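You operate a simulated robot arm through the tools that you are given. There is no shell and no other tool. Be economical: measure what you need, move in short steps, check, and stop when the job is done.

The job below is to be done with a simulated robot arm. You get a single attempt, and the scene is never put back.

Task
Free the stuck block with the black button and turn the heat down to 100.
Fine: raise the red lever first; the block goes in the white tray.

It is judged by the outcome, as a careful person would: the job done as asked, and still so three seconds after it is handed in. It fails if anything else is knocked over, pushed out of place, dropped, spilled or broken.

Robot
A 6-joint arm with a two-finger parallel gripper, fixed in place. Base frame: the origin is at the foot of the arm, x ahead of it, y to its left, z up; the work surface is at about z = 0.3. Readings come in cm, degrees, newtons and seconds.
With the tool pointing down near the work surface it reaches from about 14 to 58 cm from the base axis. Its first joint turns from -66.0 to 66.0 degrees. Payload 2.1 kg.
The tool frame sits at the grasp point between the pads (the TCP): z along the fingers, y along the line on which they close. The tips reach 3 cm beyond it. The gripper opens to 9.4 cm. The fingers are 2.8 cm wide and 1 cm thick; the gripper's body (5 by 9.6 cm) begins 5.5 cm behind the TCP.
Orientation is told as [roll, pitch, yaw] about the base's x, y, z axes, in that order, counted from this pose: with the fingers straight down and closing along the base's y, the tool's x points along the base's -x, its y along +y and its z along -z.

Tools
- The arm moves only by the tool jog_arm. Its argument "moves" is a list of rows, each a list of 7 numbers: the shift along the base's x, y, z in units of 200 mm (1.0 is 200 mm), then the turn, a rotation vector about the base's x, y, z in units of 120 degrees (1.0 is 120 degrees), then the opening, from 0 (shut) to 1 (fully open). In form: [[dx, dy, dz, rx, ry, rz, grip], ...]. A call has 1 to 10 rows; each row is the pose to reach, as a shift and turn from the pose commanded when the call began. A call with a number of a shift or a turn outside -1 to 1 is refused whole. Each row takes 0.2 s and may step no farther than 5 cm and 8.6 degrees from the row before; otherwise, or with a gripper value out of range, the whole call is refused. Where a pose cannot be reached the arm comes as near as it can. A force on the tool above 40 N (or 10 N above the force at the start of the call, whichever is more), or a blocked arm, ends the call early, and 0.2 s more pass. The fingers move at their own pace (about 7.2 cm/s each) and stop on an object; they squeeze with about 44 N. The grip force told is the motor's: it shows also when the fingers shut on nothing. Time passes only in rows, and 0.2 s behind the last, so rows that repeat a pose let the fingers close. The reply holds the time, the measured pose of the TCP, the force on the tool along the base axes, the opening and the grip force, in the units named above and with some noise, with the torque about the TCP (base axes, N m) and any sound that the robot's microphone picked up.
- Cameras (640 x 400 px; columns grow to the right, rows downward): "scene" is fixed at [5.69, -38.14, 46.85]; the picture's right is [0.70, -0.71, 0.00], its down [-0.51, -0.50, -0.70] and it looks along [0.50, 0.49, -0.72] (base axes); focal length 214 px, centre (320, 200). "wrist" rides on the gripper at [7.6, 1.4, -10.2] in the tool frame; the picture's right is [-0.18, 0.98, 0.00], its down [-0.75, -0.14, -0.64] and it looks along [-0.63, -0.12, 0.77] (tool axes); focal length 243 px, centre (320, 200). There is no depth. A picture from a camera that has moved, and an enlarged one, comes with that camera's place and axes in the base frame and with its lens.
- get_image(camera): a new picture of that camera. The clock stands still meanwhile.
- zoom(camera, box): a new picture of the part [left, top, right, bottom] of that camera's present view, enlarged. The clock stands still meanwhile.
- finish_job(): hands the job in; it is judged then, once.

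Work in short steps. Places have to be worked out from the pictures, the camera data and where the tool is seen: move nearer, look again, correct. Check each grasp and each placing, and mend what went wrong. You have 120 turns and 84 pictures in all, those below and enlarged ones among them. Open the gripper and draw the arm clear of the work before you hand the job in, unless the task says otherwise; then end with one line.

The tools are called after "Request:" as a command line: name --pt "numbers of a row" for each row, then --argument value for the rest, lists and objects as JSON in quotes. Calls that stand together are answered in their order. jog_arm: Moves the arm, as the interface text tells. Its arguments: {"type":"object","properties":{"moves":{"type":"array","items":{"type":"array","items":{"type":"number"}}}},"required":["moves"]} The other tools are called the same way: get_image (camera) takes a picture; zoom (camera, box) takes an enlarged picture of a part of a camera's view; finish_job () hands the job in.

At the start:

```text
t: 0.0
tcp_pos: [24.92, -10.88, 35.2]
tool_rot: [0.0, 0.0, 0.0]
ft_force: [0.5, -0.8, -0.2]
wrist_torque: [0.01, 0.03, 0.01]
grip_width: 9.4
grasp_force: 0.0
```

scene: 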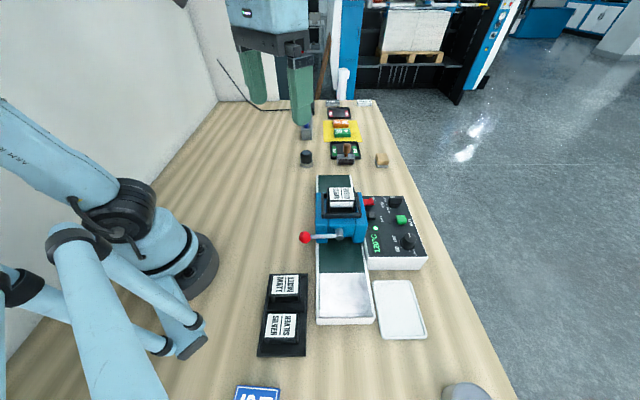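
wrist: 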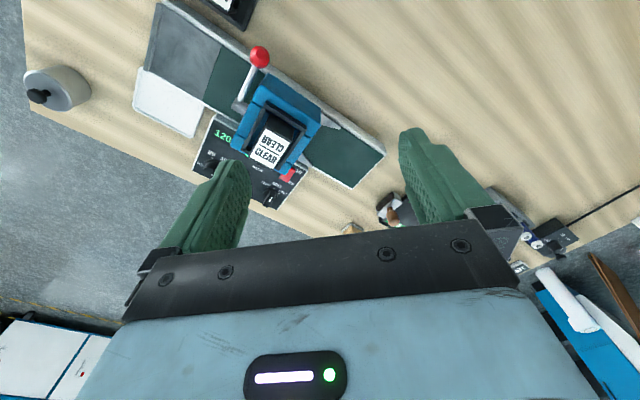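

I'll look closely at the machine and its control panel before moving.

Request:
zoom --camera "scene" --box '[290, 160, 450, 280]'

Request:
zoom --camera "scene" --box '[240, 240, 440, 365]'

Request:
zoom --camera "wrist" --box '[120, 20, 400, 215]'

Request:
zoom --camera "scene" --box '[280, 80, 420, 180]'

```text
3.33 times, centred on (370, 220) of scene
camera zoom: at [5.69, -38.14, 46.85], right [0.7, -0.71, 0.0], down [-0.51, -0.5, -0.7], along [0.5, 0.49, -0.72], focal length 715 px, centre (153, 133)
```

zoom: 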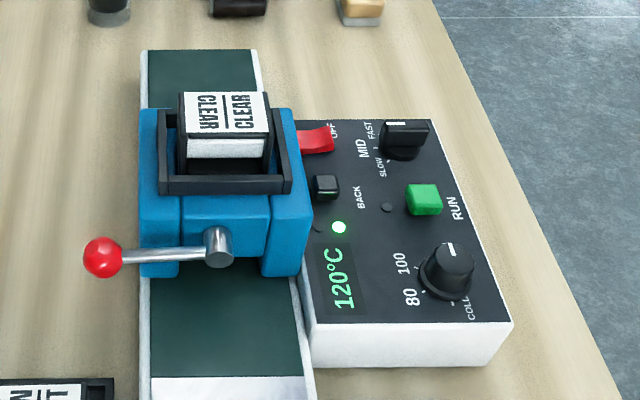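

```text
3.20 times, centred on (340, 302) of scene
camera zoom: at [5.69, -38.14, 46.85], right [0.7, -0.71, 0.0], down [-0.51, -0.5, -0.7], along [0.5, 0.49, -0.72], focal length 686 px, centre (256, -128)
```

zoom: 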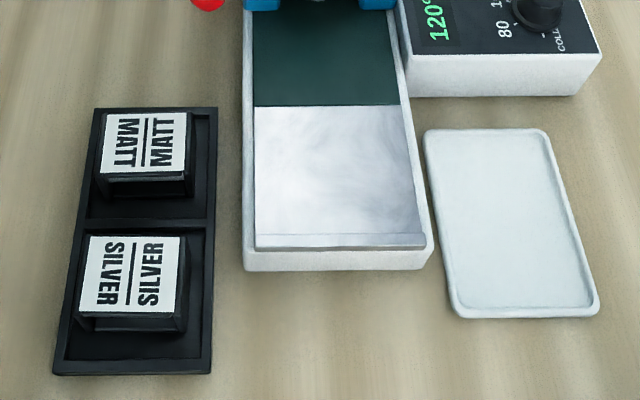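

```text
2.05 times, centred on (260, 118) of wrist
camera zoom: at [17.33, -9.27, 45.55], right [0.18, 0.98, 0.0], down [0.75, -0.14, 0.64], along [0.63, -0.12, -0.77], focal length 498 px, centre (443, 369)
```

zoom: 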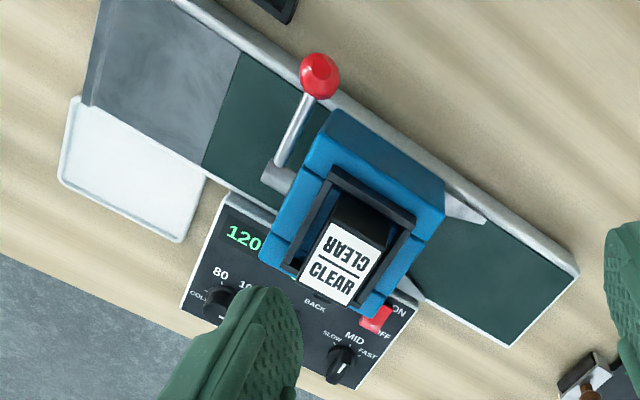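

```text
4.00 times, centred on (350, 130) of scene
camera zoom: at [5.69, -38.14, 46.85], right [0.7, -0.71, 0.0], down [-0.51, -0.5, -0.7], along [0.5, 0.49, -0.72], focal length 858 px, centre (200, 480)
```

zoom: 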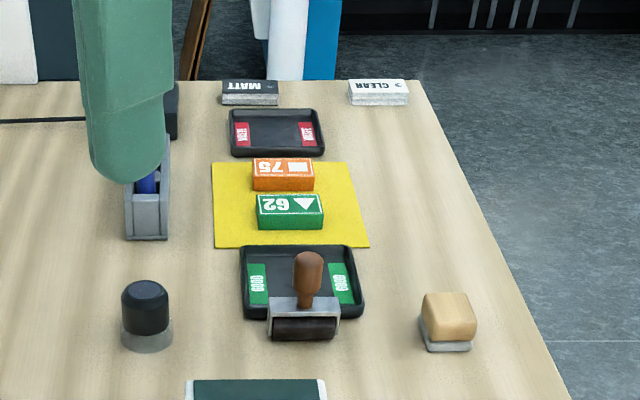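

The lever ball is at about (21.7, -18.2, 10). Its hub is at about (27.1, -22.9, 10), and the belt axis runs at 45°. I'll turn the tool to yaw -45 and come in for a closer look.

Request:
jog_arm --pt "-0.066 -0.026 -0.083 0 0 -0.0625 1" --pt "-0.132 -0.052 -0.167 0 0 -0.125 1" --pt "-0.198 -0.078 -0.25 0 0 -0.1875 1" --pt "-0.263 -0.103 -0.333 0 0 -0.25 1" --pt "-0.33 -0.13 -0.417 0 0 -0.3125 1" --pt "-0.395 -0.155 -0.5 0 0 -0.375 1"

Request:
get_image --camera "wrist"

Request:
get_image --camera "scene"

```text
t: 1.4
tcp_pos: [17.1, -13.73, 25.18]
tool_rot: [0.1, 0.0, -45.1]
ft_force: [0.3, 0.7, 0.1]
wrist_torque: [0.03, 0.0, -0.01]
grip_width: 9.37
grasp_force: 0.1
```

```text
77 pictures are left
camera wrist: at [12.64, -7.35, 35.52], right [0.83, 0.56, 0.0], down [0.43, -0.63, 0.64], along [0.36, -0.53, -0.77], focal length 243 px, centre (320, 200)
```

wrist: 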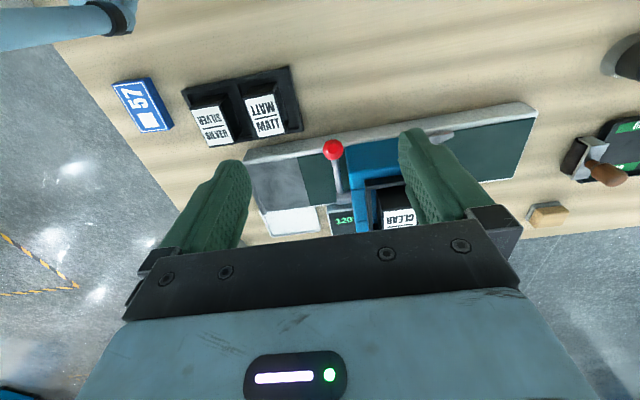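

```text
76 pictures are left
```

scene: 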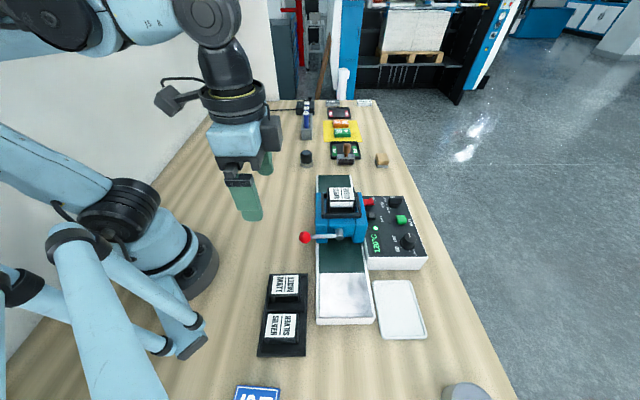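

The ball triangulates to about (21.6, -18, 10). I'll zoom in to measure the gap between the ball and the machine face.

Request:
zoom --camera "wrist" --box '[240, 100, 440, 240]'

Request:
zoom --camera "scene" --box '[295, 175, 385, 260]'

```text
2.86 times, centred on (340, 170) of wrist
camera zoom: at [12.64, -7.35, 35.52], right [0.83, 0.56, 0.0], down [0.43, -0.63, 0.64], along [0.36, -0.53, -0.77], focal length 693 px, centre (263, 286)
```

zoom: 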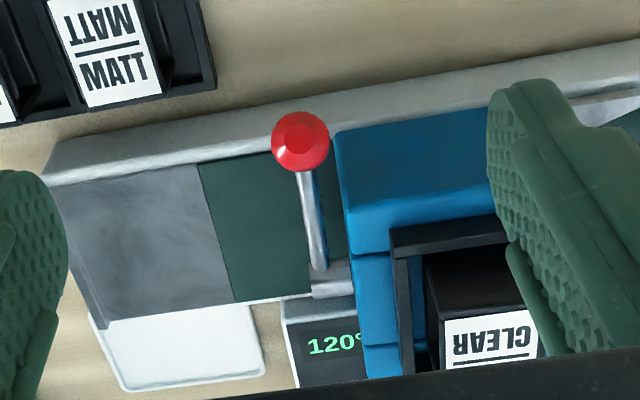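

```text
4.71 times, centred on (340, 218) of scene
camera zoom: at [5.69, -38.14, 46.85], right [0.7, -0.71, 0.0], down [-0.51, -0.5, -0.7], along [0.5, 0.49, -0.72], focal length 1009 px, centre (226, 118)
```

zoom: 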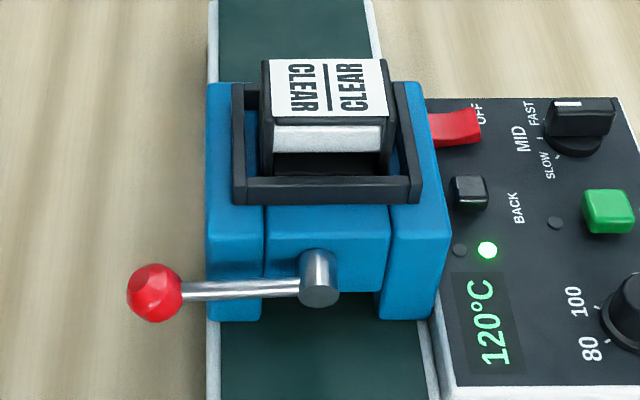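

The ball is about 2.4 cm across, its centre near (21.8, -18.0, 9.5), with only a small gap to the machine face. I'll come down over it with the fingers half open, biased slightly to the robot's side, and look again before gripping.

Request:
jog_arm --pt "0.07 -0.065 -0.12 0 0 0 0.8" --pt "0.14 -0.13 -0.24 0 0 0 0.6" --pt "0.21 -0.195 -0.36 0 0 0 0.53" --pt "0.21 -0.195 -0.45 0 0 0 0.53"

Request:
get_image --camera "wrist"

Request:
zoom --camera "scene" --box '[260, 150, 400, 260]'

```text
t: 2.4
tcp_pos: [21.34, -17.61, 16.26]
tool_rot: [0.0, 0.0, -45.0]
ft_force: [-0.9, -0.3, -0.6]
wrist_torque: [0.0, -0.01, 0.02]
grip_width: 4.98
grasp_force: 0.1
```

```text
73 pictures are left
camera wrist: at [16.91, -11.28, 26.51], right [0.82, 0.57, 0.0], down [0.43, -0.63, 0.64], along [0.36, -0.53, -0.77], focal length 243 px, centre (320, 200)
```

wrist: 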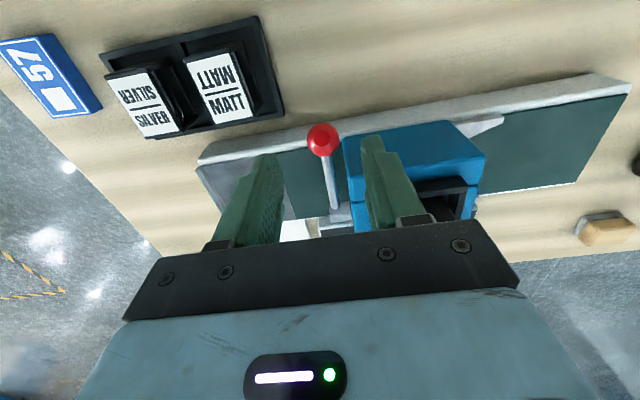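

```text
3.64 times, centred on (330, 205) of scene
camera zoom: at [5.69, -38.14, 46.85], right [0.7, -0.71, 0.0], down [-0.51, -0.5, -0.7], along [0.5, 0.49, -0.72], focal length 780 px, centre (284, 182)
```

zoom: 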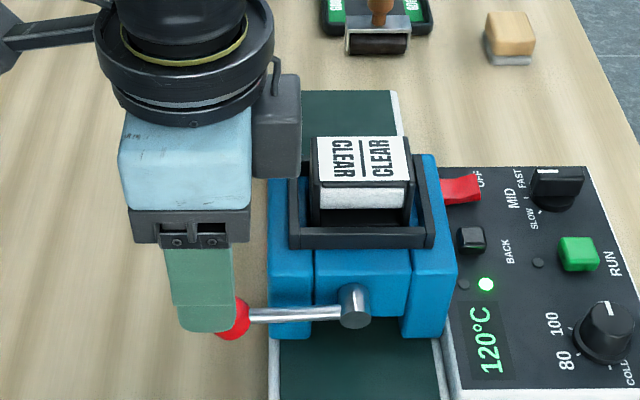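

The fresh view puts the ball at (21.7, -18.05, 9.5), so the fingers straddle it and stay clear of the blue body. I'll descend and close on it.

Request:
jog_arm --pt "0.005 -0.005 -0.125 0 0 0 0.53" --pt "0.005 -0.005 -0.25 0 0 0 0.53"

Request:
zoom --camera "wrist" --box '[200, 80, 440, 240]'

Request:
zoom --camera "scene" --box '[260, 150, 400, 260]'

```text
t: 3.0
tcp_pos: [21.38, -17.87, 11.21]
tool_rot: [0.0, 0.0, -44.9]
ft_force: [0.3, 0.3, 0.5]
wrist_torque: [-0.03, 0.01, 0.01]
grip_width: 5.0
grasp_force: 0.1
```

```text
2.50 times, centred on (320, 160) of wrist
camera zoom: at [17.0, -11.36, 21.45], right [0.82, 0.57, 0.0], down [0.43, -0.63, 0.64], along [0.36, -0.53, -0.77], focal length 606 px, centre (320, 300)
```

zoom: 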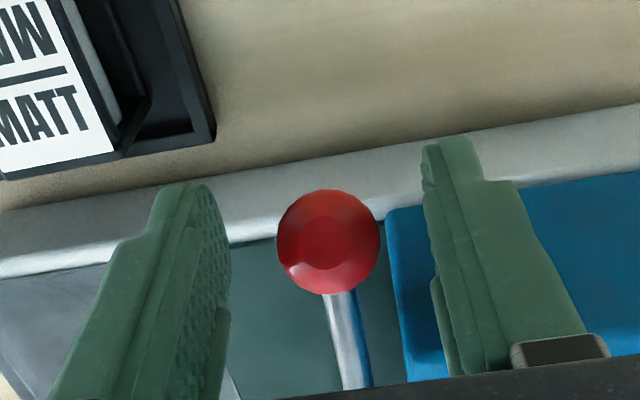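

```text
3.64 times, centred on (330, 205) of scene
camera zoom: at [5.69, -38.14, 46.85], right [0.7, -0.71, 0.0], down [-0.51, -0.5, -0.7], along [0.5, 0.49, -0.72], focal length 780 px, centre (284, 182)
```

zoom: 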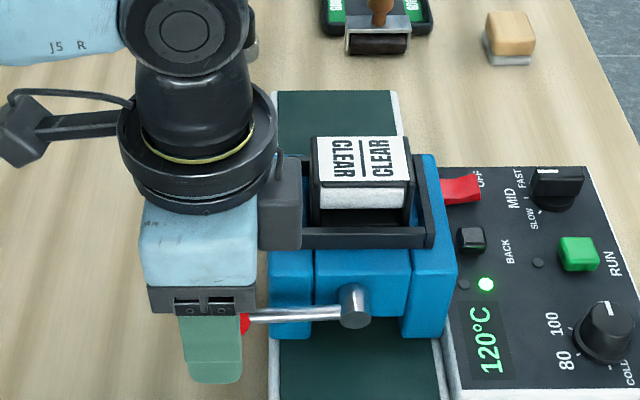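

The ball sits centred between the pads. I'll close on it and let the fingers settle.

Request:
jog_arm --pt "0 0 0 0 0 0 0.3" --pt "0 0 0 0 0 0 0" --pt "0 0 0 0 0 0 0" --pt "0 0 0 0 0 0 0"

```text
t: 4.0
tcp_pos: [21.52, -17.77, 11.16]
tool_rot: [0.2, -0.1, -44.9]
ft_force: [14.9, 10.3, -11.8]
wrist_torque: [0.72, 0.3, 0.11]
grip_width: 2.4
grasp_force: 45.4
```

I'm gripping the ball (2.4 cm), with a small side load along the belt direction. I'll correct that by 0.2 cm and lift along the arc to about 30°.

Request:
jog_arm --pt "0.009 0.009 0 0 0 0 0" --pt "0.01 0.008 0.031 0 0 0 0" --pt "0.013 0.005 0.0625 0 0 0 0" --pt "0.017 0.001 0.093 0 0 0 0" --pt "0.024 -0.006 0.123 0 0 0 0" --pt "0.033 -0.015 0.152 0 0 0 0" --pt "0.043 -0.025 0.18 0 0 0 0"

Request:
zoom --camera "wrist" --box '[200, 80, 440, 240]'

Request:
zoom --camera "scene" --box '[260, 150, 400, 260]'

```text
t: 5.6
tcp_pos: [22.04, -18.36, 14.82]
tool_rot: [-0.2, 0.4, -45.0]
ft_force: [-22.7, 3.1, -9.5]
wrist_torque: [0.84, 1.37, -0.09]
grip_width: 2.38
grasp_force: 45.5
```

```text
2.50 times, centred on (320, 160) of wrist
camera zoom: at [17.75, -11.89, 25.18], right [0.83, 0.56, 0.0], down [0.44, -0.63, 0.64], along [0.36, -0.53, -0.77], focal length 606 px, centre (320, 300)
```

zoom: 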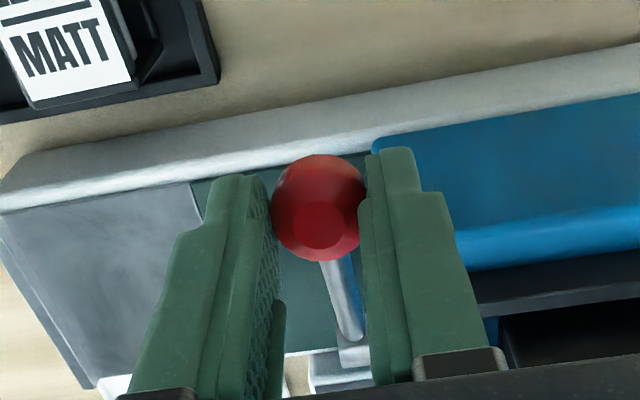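

```text
3.64 times, centred on (330, 205) of scene
camera zoom: at [5.69, -38.14, 46.85], right [0.7, -0.71, 0.0], down [-0.51, -0.5, -0.7], along [0.5, 0.49, -0.72], focal length 780 px, centre (284, 182)
```

zoom: 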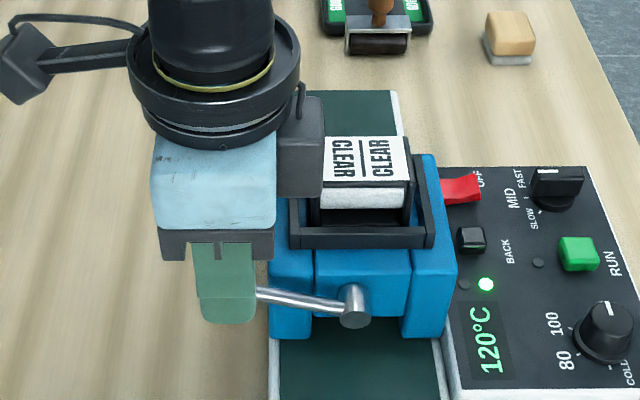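

The lever follows to about 30°. The inner finger is now close to the blue body, so I'll open slightly and see whether the lever holds.

Request:
jog_arm --pt "-0.004 -0.004 0 0 0 0 0.36" --pt "-0.004 -0.004 0 0 0 0 0.36" --pt "-0.004 -0.004 0 0 0 0 0.36"

Request:
zoom --camera "wrist" --box '[200, 80, 440, 240]'

Request:
zoom --camera "scene" --box '[260, 150, 400, 260]'

```text
t: 6.4
tcp_pos: [22.16, -18.51, 14.84]
tool_rot: [-0.1, -0.1, -45.0]
ft_force: [0.4, -0.1, -0.2]
wrist_torque: [0.0, -0.02, 0.01]
grip_width: 3.42
grasp_force: 0.0
```

```text
2.50 times, centred on (320, 160) of wrist
camera zoom: at [17.77, -11.97, 25.13], right [0.82, 0.57, 0.0], down [0.43, -0.63, 0.64], along [0.36, -0.53, -0.77], focal length 606 px, centre (320, 300)
```

zoom: 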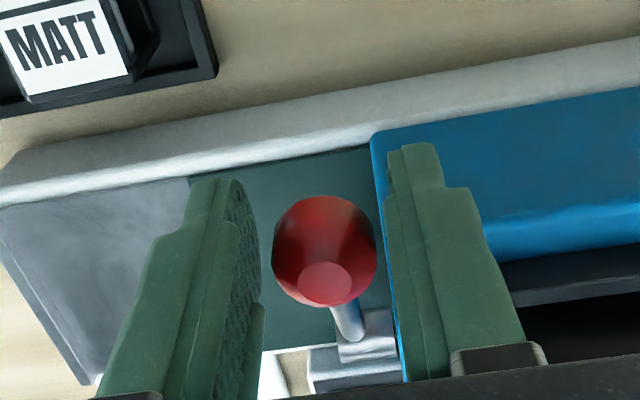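

```text
3.64 times, centred on (330, 205) of scene
camera zoom: at [5.69, -38.14, 46.85], right [0.7, -0.71, 0.0], down [-0.51, -0.5, -0.7], along [0.5, 0.49, -0.72], focal length 780 px, centre (284, 182)
```

zoom: 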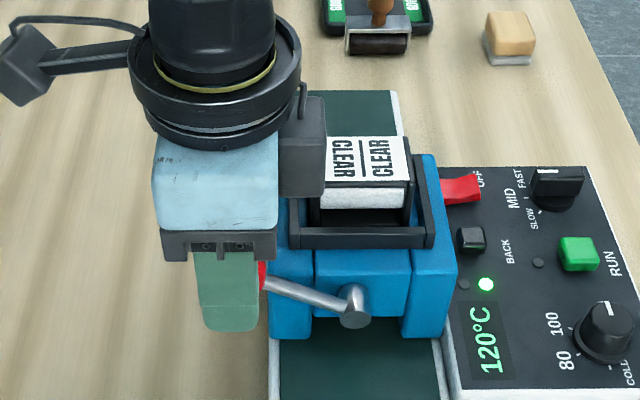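

The lever holds; it even sprang up to about 40°. Next I'll back off toward the robot, close the fingers, and push the ball outward from the robot's side.

Request:
jog_arm --pt "-0.06 0.06 0 0 0 0 0.36" --pt "-0.12 0.12 0 0 0 0 0.36" --pt "-0.12 0.12 0.05 0 0 0 0" --pt "-0.12 0.12 0.07 0 0 0 0" --pt "-0.12 0.12 0.07 0 0 0 0"

Request:
zoom --camera "wrist" --box '[200, 80, 440, 240]'

Request:
zoom --camera "scene" --box '[260, 150, 400, 260]'

```text
t: 7.6
tcp_pos: [19.81, -16.01, 16.11]
tool_rot: [0.0, 0.0, -45.1]
ft_force: [-0.3, 0.9, 0.5]
wrist_torque: [-0.01, -0.02, 0.0]
grip_width: 0.0
grasp_force: 32.8
```

```text
2.50 times, centred on (320, 160) of wrist
camera zoom: at [15.39, -9.55, 26.52], right [0.82, 0.57, 0.0], down [0.43, -0.63, 0.64], along [0.36, -0.53, -0.77], focal length 606 px, centre (320, 300)
```

zoom: 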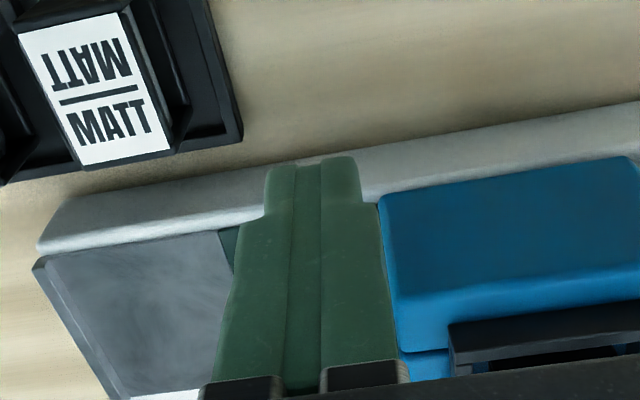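

```text
3.64 times, centred on (330, 205) of scene
camera zoom: at [5.69, -38.14, 46.85], right [0.7, -0.71, 0.0], down [-0.51, -0.5, -0.7], along [0.5, 0.49, -0.72], focal length 780 px, centre (284, 182)
```

zoom: 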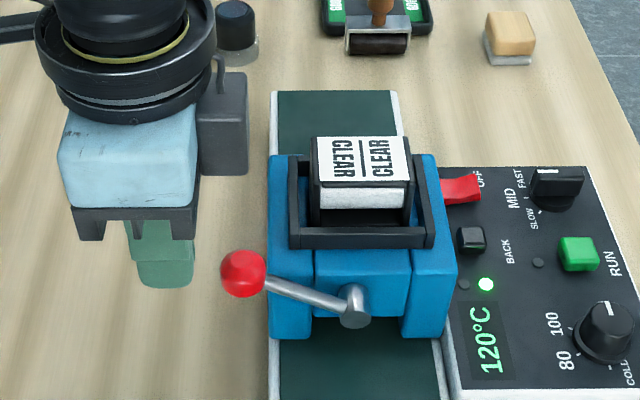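

The lever is holding at about 31°, ball at roughly (22.4, -18.7, 13.5). I'll push it up and outward along its arc to about 60°.

Request:
jog_arm --pt "0.021 -0.021 -0.06 0 0 0 0" --pt "0.048 -0.048 -0.058 0 0 0 0" --pt "0.06 -0.06 -0.035 0 0 0 0" --pt "0.073 -0.073 -0.012 0 0 0 0" --pt "0.089 -0.089 0.01 0 0 0 0" --pt "0.106 -0.106 0.03 0 0 0 0" --pt "0.125 -0.125 0.05 0 0 0 0" --pt "0.145 -0.145 0.065 0 0 0 0"

Request:
zoom --camera "scene" --box '[260, 150, 400, 260]'

```text
t: 8.6
tcp_pos: [20.78, -16.91, 15.57]
tool_rot: [0.0, 1.1, -45.0]
ft_force: [-2.3, 2.4, 1.6]
wrist_torque: [0.04, 0.05, -0.04]
grip_width: 0.0
grasp_force: 32.3
stopped in row 4: the force on the tool passed its limit at 51 N (the readings are from after the stop); the commanded pose is now the measured one
```

```text
3.64 times, centred on (330, 205) of scene
camera zoom: at [5.69, -38.14, 46.85], right [0.7, -0.71, 0.0], down [-0.51, -0.5, -0.7], along [0.5, 0.49, -0.72], focal length 780 px, centre (284, 182)
```

zoom: 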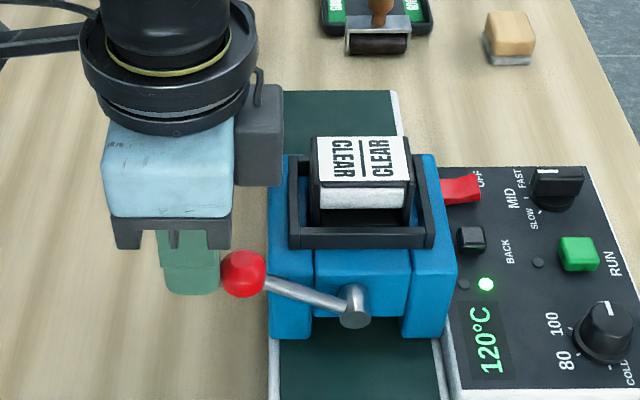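

The push stopped at 51 N with no further lever movement, and the ball had snapped up by itself on release. This is probably the upper stop. I'll verify by regripping the ball and pulling up along its arc.

Request:
jog_arm --pt "-0.03 0.03 0 0 0 0 0.2" --pt "-0.03 0.03 0 0 0 0 0.42" --pt "0.0 0.0 -0.015 0 0 0 0.42" --pt "0.035 -0.035 -0.015 0 0 0 0.42" --pt "0.06 -0.06 -0.015 0 0 0 0.42" --pt "0.06 -0.06 -0.015 0 0 0 0.0" --pt "0.06 -0.06 -0.015 0 0 0 0.0" --pt "0.06 -0.06 -0.015 0 0 0 0.0"

Request:
jog_arm --pt "0.005 -0.005 0.02 0 0 0 0" --pt "0.01 -0.01 0.04 0 0 0 0"

Request:
zoom --camera "scene" --box '[260, 150, 400, 260]'

```text
t: 10.3
tcp_pos: [21.95, -18.16, 15.3]
tool_rot: [0.0, 1.0, -44.9]
ft_force: [-0.2, -0.5, 1.8]
wrist_torque: [-0.05, -0.02, 0.01]
grip_width: 2.38
grasp_force: 45.1
```

```text
t: 10.9
tcp_pos: [22.18, -18.32, 16.08]
tool_rot: [-0.1, 1.2, -44.9]
ft_force: [-9.3, 10.4, -30.0]
wrist_torque: [0.45, 0.4, -0.01]
grip_width: 2.35
grasp_force: 44.6
```

```text
3.64 times, centred on (330, 205) of scene
camera zoom: at [5.69, -38.14, 46.84], right [0.7, -0.71, 0.0], down [-0.51, -0.5, -0.7], along [0.5, 0.49, -0.72], focal length 780 px, centre (284, 182)
```

zoom: 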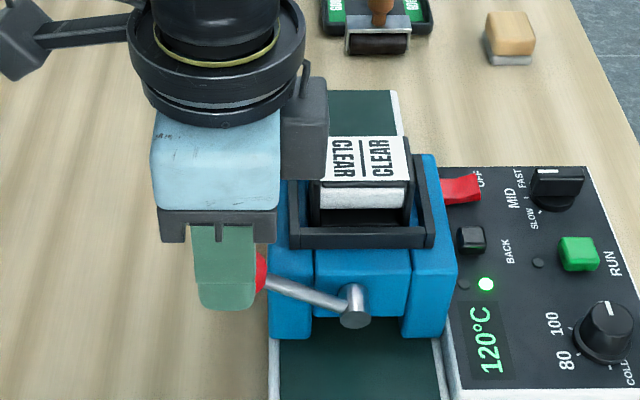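

30 N of upward pull didn't move the lever, so it is at its upper stop and raised. I'll release, back off toward the robot, rise, and check the lever and panel.

Request:
jog_arm --pt "-0.005 0.005 -0.02 0 0 0 0.38" --pt "-0.005 0.005 -0.02 0 0 0 0.38" --pt "-0.06 0.06 -0.02 0 0 0 0.38" --pt "-0.14 0.14 0 0 0 0 0.38" --pt "-0.14 0.14 0.2 0 0 0 0.2" --pt "-0.14 0.14 0.4 0 0 0 0" --pt "-0.14 0.14 0.6 0 0 0 0"

Request:
zoom --camera "scene" --box '[280, 160, 440, 270]'

Request:
get_image --camera "wrist"

```text
t: 12.6
tcp_pos: [19.34, -15.53, 28.27]
tool_rot: [0.0, 1.0, -45.0]
ft_force: [-0.1, -0.5, 0.1]
wrist_torque: [-0.02, 0.04, -0.02]
grip_width: 0.01
grasp_force: 33.4
```

```text
3.64 times, centred on (360, 215) of scene
camera zoom: at [5.68, -38.14, 46.85], right [0.7, -0.71, 0.0], down [-0.51, -0.5, -0.7], along [0.5, 0.49, -0.72], focal length 780 px, centre (174, 146)
```

zoom: 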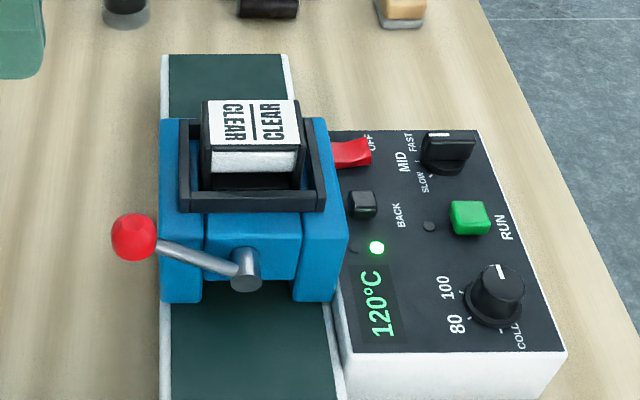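

```text
60 pictures are left
camera wrist: at [15.05, -9.16, 38.66], right [0.82, 0.57, 0.0], down [0.44, -0.64, 0.63], along [0.35, -0.52, -0.78], focal length 243 px, centre (320, 200)
```

wrist: 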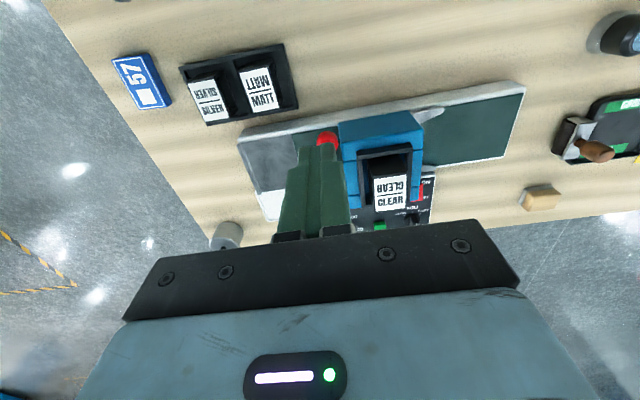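

The lever stays up. The BACK button is at about (38.8, -23.4, 6.5) and the dial is further toward -u. I'll move above the panel and turn to yaw +45, which keeps the wrist camera clear of the cartridge and gives a good view.

Request:
jog_arm --pt "0.08 -0.04 0 0 0 0.07 0" --pt "0.16 -0.09 0 0 0 0.14 0" --pt "0.24 -0.13 0 0 0 0.21 0" --pt "0.32 -0.18 0 0 0 0.28 0" --pt "0.4 -0.22 0 0 0 0.35 0" --pt "0.48 -0.27 0 0 0 0.42 0" --pt "0.56 -0.31 0 0 0 0.49 0" --pt "0.64 -0.36 0 0 0 0.56 0" --pt "0.72 -0.4 0 0 0 0.63 0" --pt "0.8 -0.45 0 0 0 0.7 0"

Request:
jog_arm --pt "0.05 -0.05 -0.05 0 0 0.05 0"

Request:
get_image --camera "wrist"

Request:
get_image --camera "scene"

```text
t: 14.8
tcp_pos: [35.25, -24.68, 28.11]
tool_rot: [-0.1, 1.0, 39.1]
ft_force: [0.0, -0.9, -0.6]
wrist_torque: [-0.01, 0.01, 0.02]
grip_width: 0.0
grasp_force: 33.0
```

```text
t: 15.2
tcp_pos: [36.29, -25.57, 27.14]
tool_rot: [0.0, 1.0, 45.2]
ft_force: [-0.1, 0.2, 0.7]
wrist_torque: [-0.02, 0.0, 0.0]
grip_width: 0.04
grasp_force: 33.1
```

```text
59 pictures are left
camera wrist: at [30.09, -29.86, 37.56], right [-0.57, 0.82, 0.0], down [0.64, 0.44, 0.63], along [0.52, 0.35, -0.78], focal length 243 px, centre (320, 200)
```

wrist: 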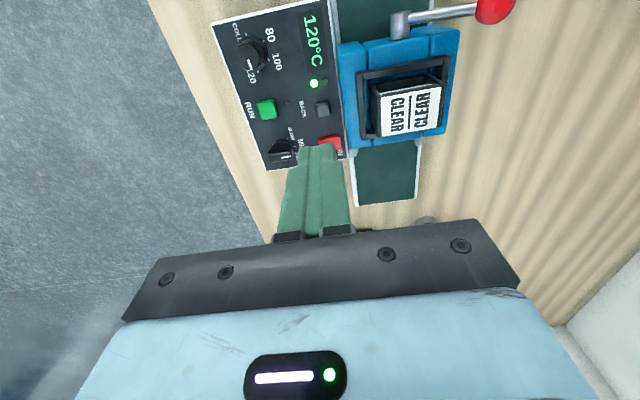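

```text
58 pictures are left
```

scene: 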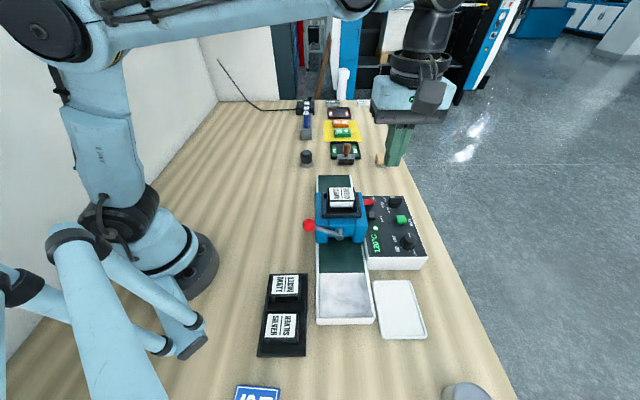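

Request:
zoom --camera "wrist" --box '[200, 0, 390, 180]'

```text
2.22 times, centred on (295, 90) of wrist
camera zoom: at [30.09, -29.86, 37.56], right [-0.57, 0.82, 0.0], down [0.64, 0.44, 0.63], along [0.52, 0.35, -0.78], focal length 539 px, centre (376, 444)
```

zoom: 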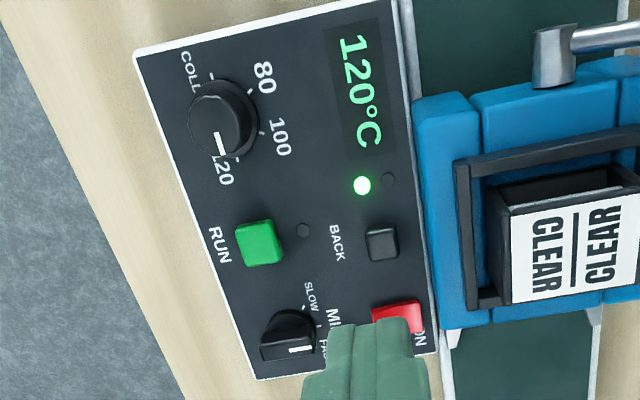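

The dial points at 120, with 100 about 65° counter-clockwise seen from above. The BACK button is at about (38.5, -23.8), its top near z = 7. I'll descend to a hover above it.

Request:
jog_arm --pt "0.06 0.045 0 0 0 0 0" --pt "0.12 0.084 -0.12 0 0 0 0" --pt "0.12 0.084 -0.3 0 0 0 0" --pt "0.12 0.084 -0.48 0 0 0 0" --pt "0.12 0.084 -0.64 0 0 0 0" --pt "0.12 0.084 -0.76 0 0 0 0"

Request:
get_image --camera "wrist"

Request:
zoom --camera "scene" --box '[290, 150, 450, 270]'

```text
t: 16.6
tcp_pos: [38.7, -23.97, 11.83]
tool_rot: [0.1, 1.0, 45.1]
ft_force: [-0.3, -0.2, -0.1]
wrist_torque: [-0.02, -0.01, 0.03]
grip_width: 0.0
grasp_force: 32.7
```

```text
56 pictures are left
camera wrist: at [32.45, -28.14, 22.3], right [-0.57, 0.82, 0.0], down [0.64, 0.44, 0.63], along [0.52, 0.35, -0.78], focal length 243 px, centre (320, 200)
```

wrist: 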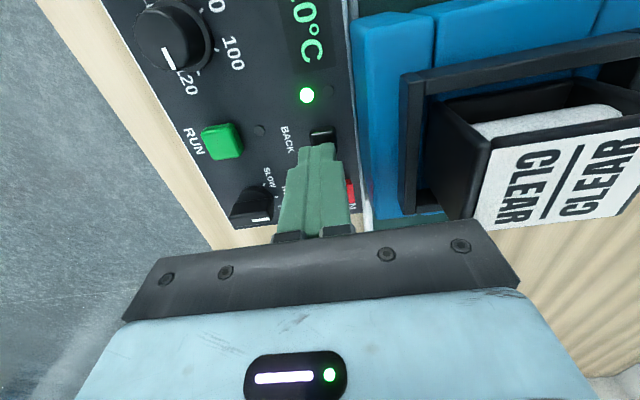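

```text
3.33 times, centred on (370, 210) of scene
camera zoom: at [5.69, -38.14, 46.85], right [0.7, -0.71, 0.0], down [-0.51, -0.5, -0.7], along [0.5, 0.49, -0.72], focal length 715 px, centre (153, 167)
```

zoom: 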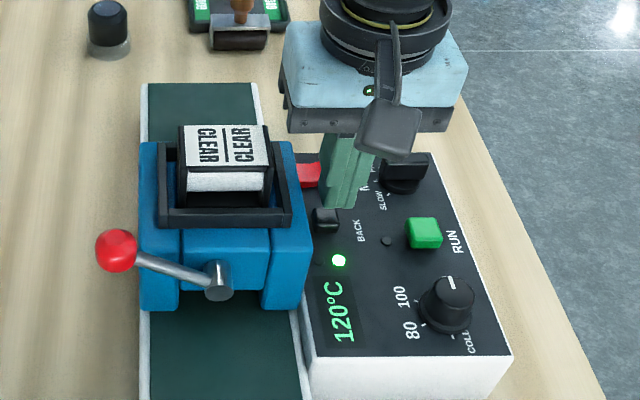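

The fingertip is about 0.3 cm outward and 0.2 cm +u of the button centre. I'll correct that and lower in small steps to press.

Request:
jog_arm --pt "-0.0175 0.0035 -0.05 0 0 0 0" --pt "-0.0175 0.0035 -0.08 0 0 0 0"

Request:
zoom --camera "scene" --box '[330, 170, 430, 250]'

Request:
zoom --camera "wrist" --box '[240, 60, 420, 220]'

```text
t: 17.1
tcp_pos: [38.37, -23.93, 10.31]
tool_rot: [0.0, 1.0, 45.1]
ft_force: [0.0, 0.1, 0.9]
wrist_torque: [0.02, 0.03, 0.03]
grip_width: 0.0
grasp_force: 32.7
```

```text
5.00 times, centred on (380, 210) of scene
camera zoom: at [5.68, -38.14, 46.85], right [0.7, -0.71, 0.0], down [-0.51, -0.5, -0.7], along [0.5, 0.49, -0.72], focal length 1072 px, centre (20, 150)
```

zoom: 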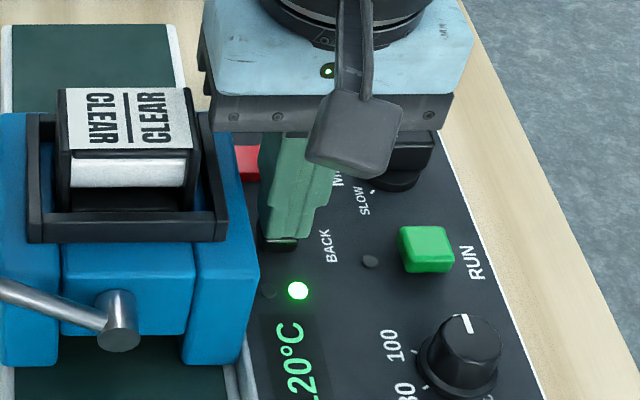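

```text
2.50 times, centred on (330, 140) of wrist
camera zoom: at [32.11, -28.08, 20.73], right [-0.57, 0.82, 0.0], down [0.64, 0.44, 0.63], along [0.52, 0.35, -0.78], focal length 606 px, centre (295, 350)
```

zoom: 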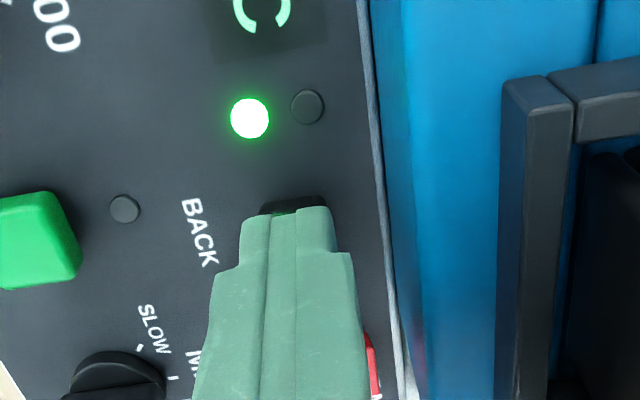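

The finger is centred on BACK. Pressing down now.

Request:
jog_arm --pt "0 0 -0.02 0 0 0 0" --pt "0 0 -0.035 0 0 0 0" --pt "0 0 -0.05 0 0 0 0"

Request:
zoom --camera "scene" --box '[300, 160, 460, 330]'

```text
t: 17.9
tcp_pos: [38.4, -23.82, 9.5]
tool_rot: [-0.1, 1.0, 45.2]
ft_force: [-1.0, -1.2, 36.4]
wrist_torque: [0.11, -0.12, -0.04]
grip_width: 0.02
grasp_force: 32.9
heard: click
```

```text
2.35 times, centred on (380, 245) of scene
camera zoom: at [5.67, -38.13, 46.86], right [0.7, -0.71, 0.0], down [-0.51, -0.5, -0.7], along [0.5, 0.49, -0.72], focal length 505 px, centre (179, 94)
```

zoom: 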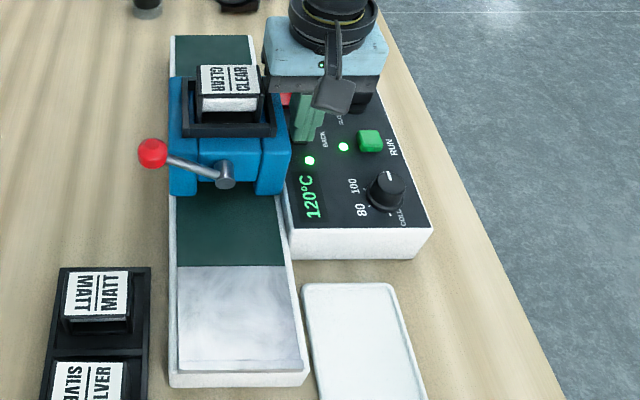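

I heard a click and a second lamp came on. I'll ease off the button and watch what happens.

Request:
jog_arm --pt "0 0 0.05 0 0 0 0" --pt "0 0 0.1 0 0 0 0" --pt "0 0 0.1 0 0 0 0" --pt "0 0 0.1 0 0 0 0" --pt "0 0 0.1 0 0 0 0"

Request:
zoom --camera "scene" --box '[300, 160, 460, 330]'

```text
t: 19.1
tcp_pos: [38.31, -24.01, 11.29]
tool_rot: [0.0, 1.0, 45.1]
ft_force: [-0.6, 0.1, 0.7]
wrist_torque: [0.0, 0.01, 0.0]
grip_width: 0.0
grasp_force: 32.6
```

```text
2.35 times, centred on (380, 245) of scene
camera zoom: at [5.69, -38.14, 46.85], right [0.7, -0.71, 0.0], down [-0.51, -0.5, -0.7], along [0.5, 0.49, -0.72], focal length 505 px, centre (179, 94)
```

zoom: 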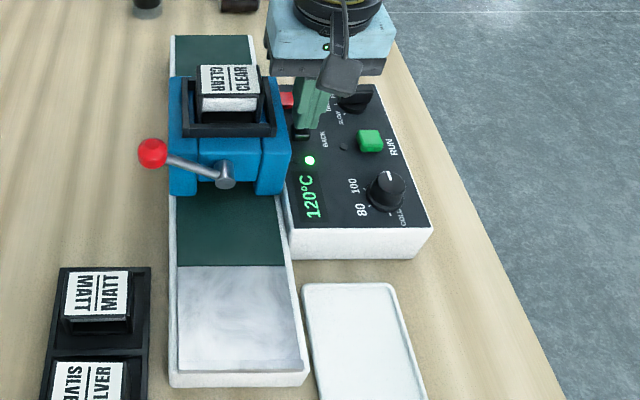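

The lamp went out on release, so BACK runs only while held. I'll press again, hold, and watch for the block.

Request:
jog_arm --pt "0 0 -0.05 0 0 0 0" --pt "0 0 -0.08 0 0 0 0" --pt "0 0 -0.092 0 0 0 0" --pt "0 0 -0.092 0 0 0 0" --pt "0 0 -0.092 0 0 0 0" --pt "0 0 -0.092 0 0 0 0" --pt "0 0 -0.092 0 0 0 0" --pt "0 0 -0.092 0 0 0 0"

Request:
get_image --camera "scene"

Request:
get_image --camera "wrist"

```text
t: 20.9
tcp_pos: [38.46, -24.01, 9.54]
tool_rot: [-0.1, 1.0, 45.1]
ft_force: [3.0, -5.1, 32.2]
wrist_torque: [-0.07, -0.21, -0.03]
grip_width: 0.0
grasp_force: 32.5
heard: click
```

```text
50 pictures are left
```

scene: 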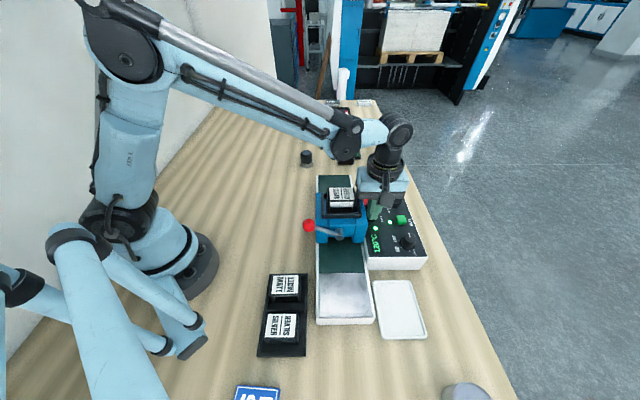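

```text
49 pictures are left
camera wrist: at [32.16, -28.07, 19.96], right [-0.57, 0.82, 0.0], down [0.64, 0.44, 0.63], along [0.52, 0.35, -0.78], focal length 243 px, centre (320, 200)
```

wrist: 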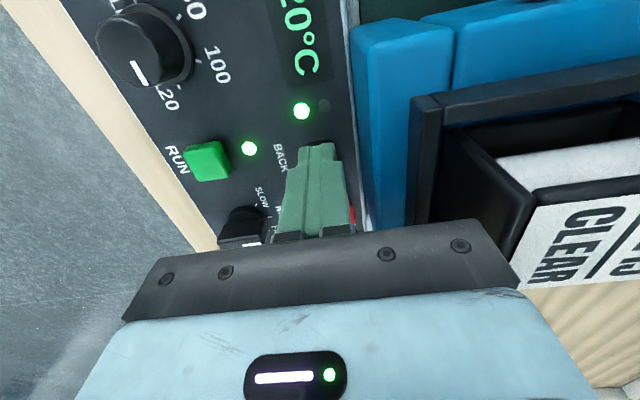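

The lamp is on while the button is held. I'll keep holding and look at the belt at both ends.

Request:
jog_arm --pt "0 0 0 0 0 0 0" --pt "0 0 0 0 0 0 0" --pt "0 0 0 0 0 0 0" --pt "0 0 0 0 0 0 0" --pt "0 0 0 0 0 0 0" --pt "0 0 0 0 0 0 0"

Request:
zoom --camera "scene" --box '[290, 160, 430, 330]'

```text
t: 22.4
tcp_pos: [38.39, -23.89, 9.48]
tool_rot: [-0.2, 1.1, 45.1]
ft_force: [4.8, -6.4, 30.9]
wrist_torque: [-0.08, -0.22, -0.03]
grip_width: 0.01
grasp_force: 32.4
```

```text
2.35 times, centred on (360, 245) of scene
camera zoom: at [5.67, -38.13, 46.86], right [0.7, -0.71, 0.0], down [-0.51, -0.5, -0.7], along [0.5, 0.49, -0.72], focal length 505 px, centre (226, 94)
```

zoom: 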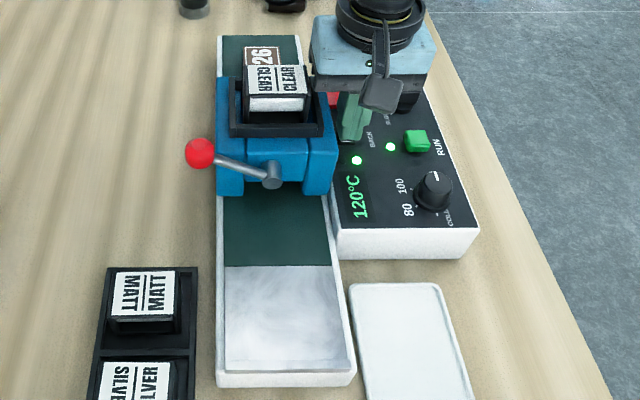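

A block marked "26" is emerging on the far side. I'll keep holding in short bursts so it doesn't run off the end.

Request:
jog_arm --pt "0 0 0 0 0 0 0" --pt "0 0 0 0 0 0 0"

Request:
zoom --camera "scene" --box '[290, 140, 390, 240]'

```text
t: 22.9
tcp_pos: [38.37, -23.92, 9.61]
tool_rot: [0.0, 1.0, 45.1]
ft_force: [4.4, -5.8, 30.2]
wrist_torque: [-0.09, -0.21, -0.06]
grip_width: 0.0
grasp_force: 33.2
```

```text
4.00 times, centred on (340, 190) of scene
camera zoom: at [5.67, -38.13, 46.86], right [0.7, -0.71, 0.0], down [-0.51, -0.5, -0.7], along [0.5, 0.49, -0.72], focal length 858 px, centre (240, 240)
```

zoom: 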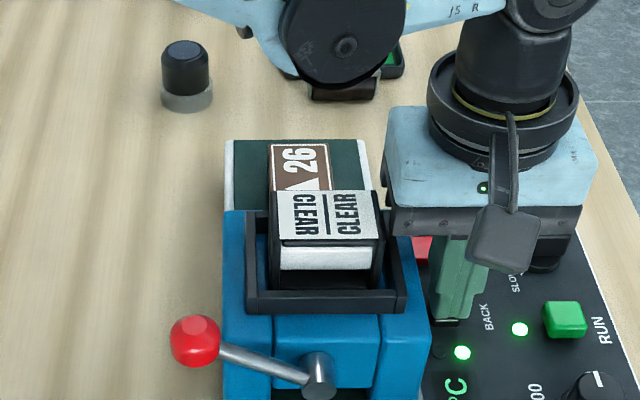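

The block's far edge is at about u = 25 cm, and the belt ends at about u = 31 cm. I'll hold for another short burst.

Request:
jog_arm --pt "0 0 0 0 0 0 0" --pt "0 0 0 0 0 0 0"

Request:
zoom --camera "scene" --box '[290, 140, 390, 240]'

```text
t: 23.6
tcp_pos: [38.47, -23.81, 9.56]
tool_rot: [0.0, 1.1, 45.1]
ft_force: [4.6, -5.5, 31.3]
wrist_torque: [-0.08, -0.19, -0.05]
grip_width: 0.0
grasp_force: 32.9
```

```text
4.00 times, centred on (340, 190) of scene
camera zoom: at [5.67, -38.13, 46.86], right [0.7, -0.71, 0.0], down [-0.51, -0.5, -0.7], along [0.5, 0.49, -0.72], focal length 858 px, centre (240, 240)
```

zoom: 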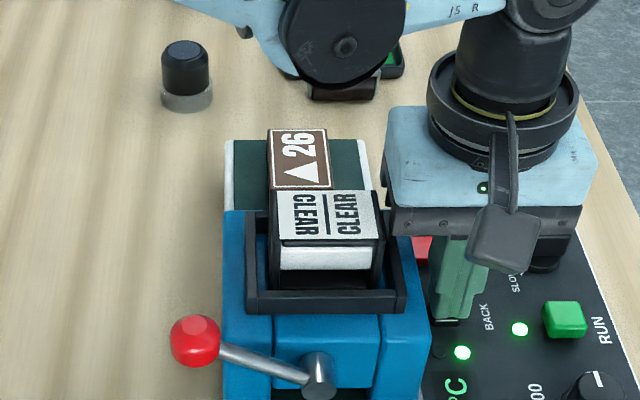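

The whole label is now visible and the block is near the belt end. I'll release the button, rise clear, and take a look.

Request:
jog_arm --pt "0 0 0.1 0 0 0 0" --pt "0 0 0.3 0 0 0 0" --pt "0 0 0.5 0 0 0 0" --pt "0 0 0.7 0 0 0 0"

Request:
get_image --camera "wrist"

Request:
zoom --camera "scene" --box '[290, 140, 390, 240]'

```text
t: 24.6
tcp_pos: [38.38, -23.81, 23.46]
tool_rot: [0.1, 1.0, 45.1]
ft_force: [-0.5, 0.1, 0.2]
wrist_torque: [0.01, -0.03, 0.0]
grip_width: 0.04
grasp_force: 33.3
```

```text
45 pictures are left
camera wrist: at [32.13, -28.02, 33.92], right [-0.57, 0.82, 0.0], down [0.64, 0.44, 0.63], along [0.52, 0.35, -0.78], focal length 243 px, centre (320, 200)
```

wrist: 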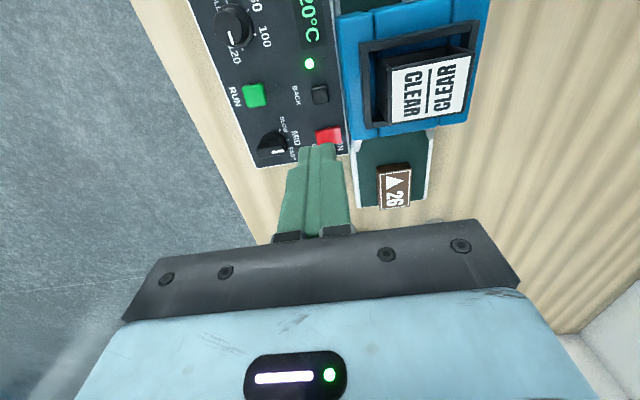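

```text
4.00 times, centred on (340, 190) of scene
camera zoom: at [5.68, -38.14, 46.85], right [0.7, -0.71, 0.0], down [-0.51, -0.5, -0.7], along [0.5, 0.49, -0.72], focal length 858 px, centre (240, 240)
```

zoom: 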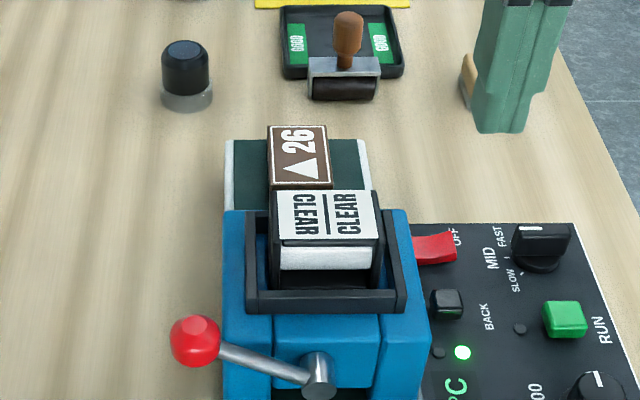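

The block is out and clear of the machine, still on the belt. I'll do the heat dial next, at about (37.5, -33.5), moving above it with yaw -20 so I can turn +65°.

Request:
jog_arm --pt "-0.006 -0.06 0 0 0 -0.068 0" --pt "-0.012 -0.12 0 0 0 -0.136 0" --pt "-0.018 -0.18 0 0 0 -0.204 0.1" --pt "-0.024 -0.24 0 0 0 -0.272 0.3" --pt "-0.03 -0.3 0 0 0 -0.34 0.5" --pt "-0.036 -0.36 0 0 0 -0.408 0.5" --pt "-0.04 -0.42 0 0 0 -0.476 0.5" --pt "-0.045 -0.485 -0.1 0 0 -0.544 0.5" --pt "-0.045 -0.485 -0.25 0 0 -0.544 0.5"

Request:
get_image --camera "wrist"

Request:
zoom --camera "scene" --box '[350, 180, 450, 270]'

```text
t: 26.6
tcp_pos: [37.52, -33.74, 18.43]
tool_rot: [0.1, 1.0, -20.3]
ft_force: [-0.6, -0.2, 0.6]
wrist_torque: [0.01, -0.03, 0.01]
grip_width: 4.7
grasp_force: 0.0
```

```text
43 pictures are left
camera wrist: at [31.08, -29.68, 28.89], right [0.51, 0.86, 0.0], down [0.67, -0.4, 0.63], along [0.54, -0.33, -0.78], focal length 243 px, centre (320, 200)
```

wrist: 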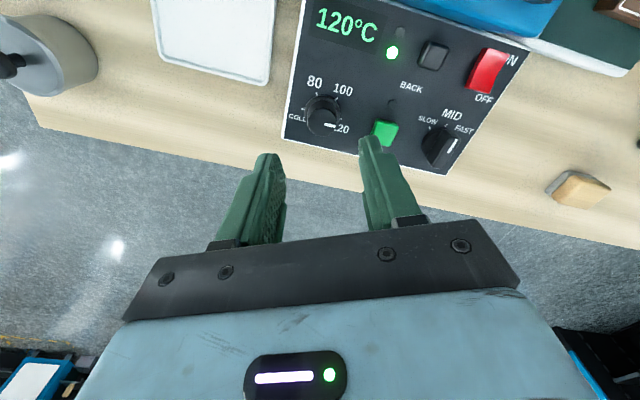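

```text
4.44 times, centred on (400, 225) of scene
camera zoom: at [5.69, -38.14, 46.85], right [0.7, -0.71, 0.0], down [-0.51, -0.5, -0.7], along [0.5, 0.49, -0.72], focal length 953 px, centre (-36, 89)
```

zoom: 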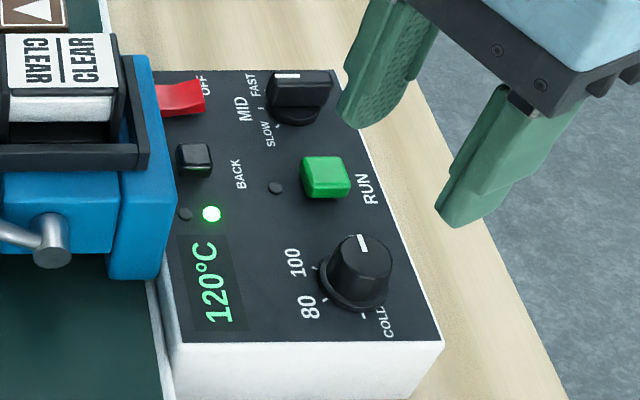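

Request:
zoom --camera "wrist" --box '[275, 65, 375, 150]'

```text
4.71 times, centred on (325, 108) of wrist
camera zoom: at [31.08, -29.68, 28.89], right [0.51, 0.86, 0.0], down [0.67, -0.4, 0.63], along [0.54, -0.33, -0.78], focal length 1142 px, centre (296, 635)
```

zoom: 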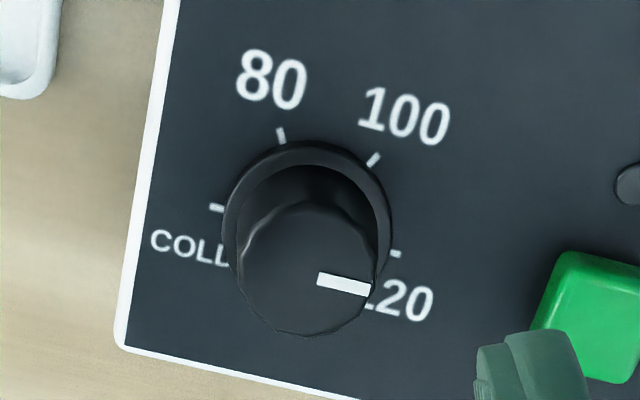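

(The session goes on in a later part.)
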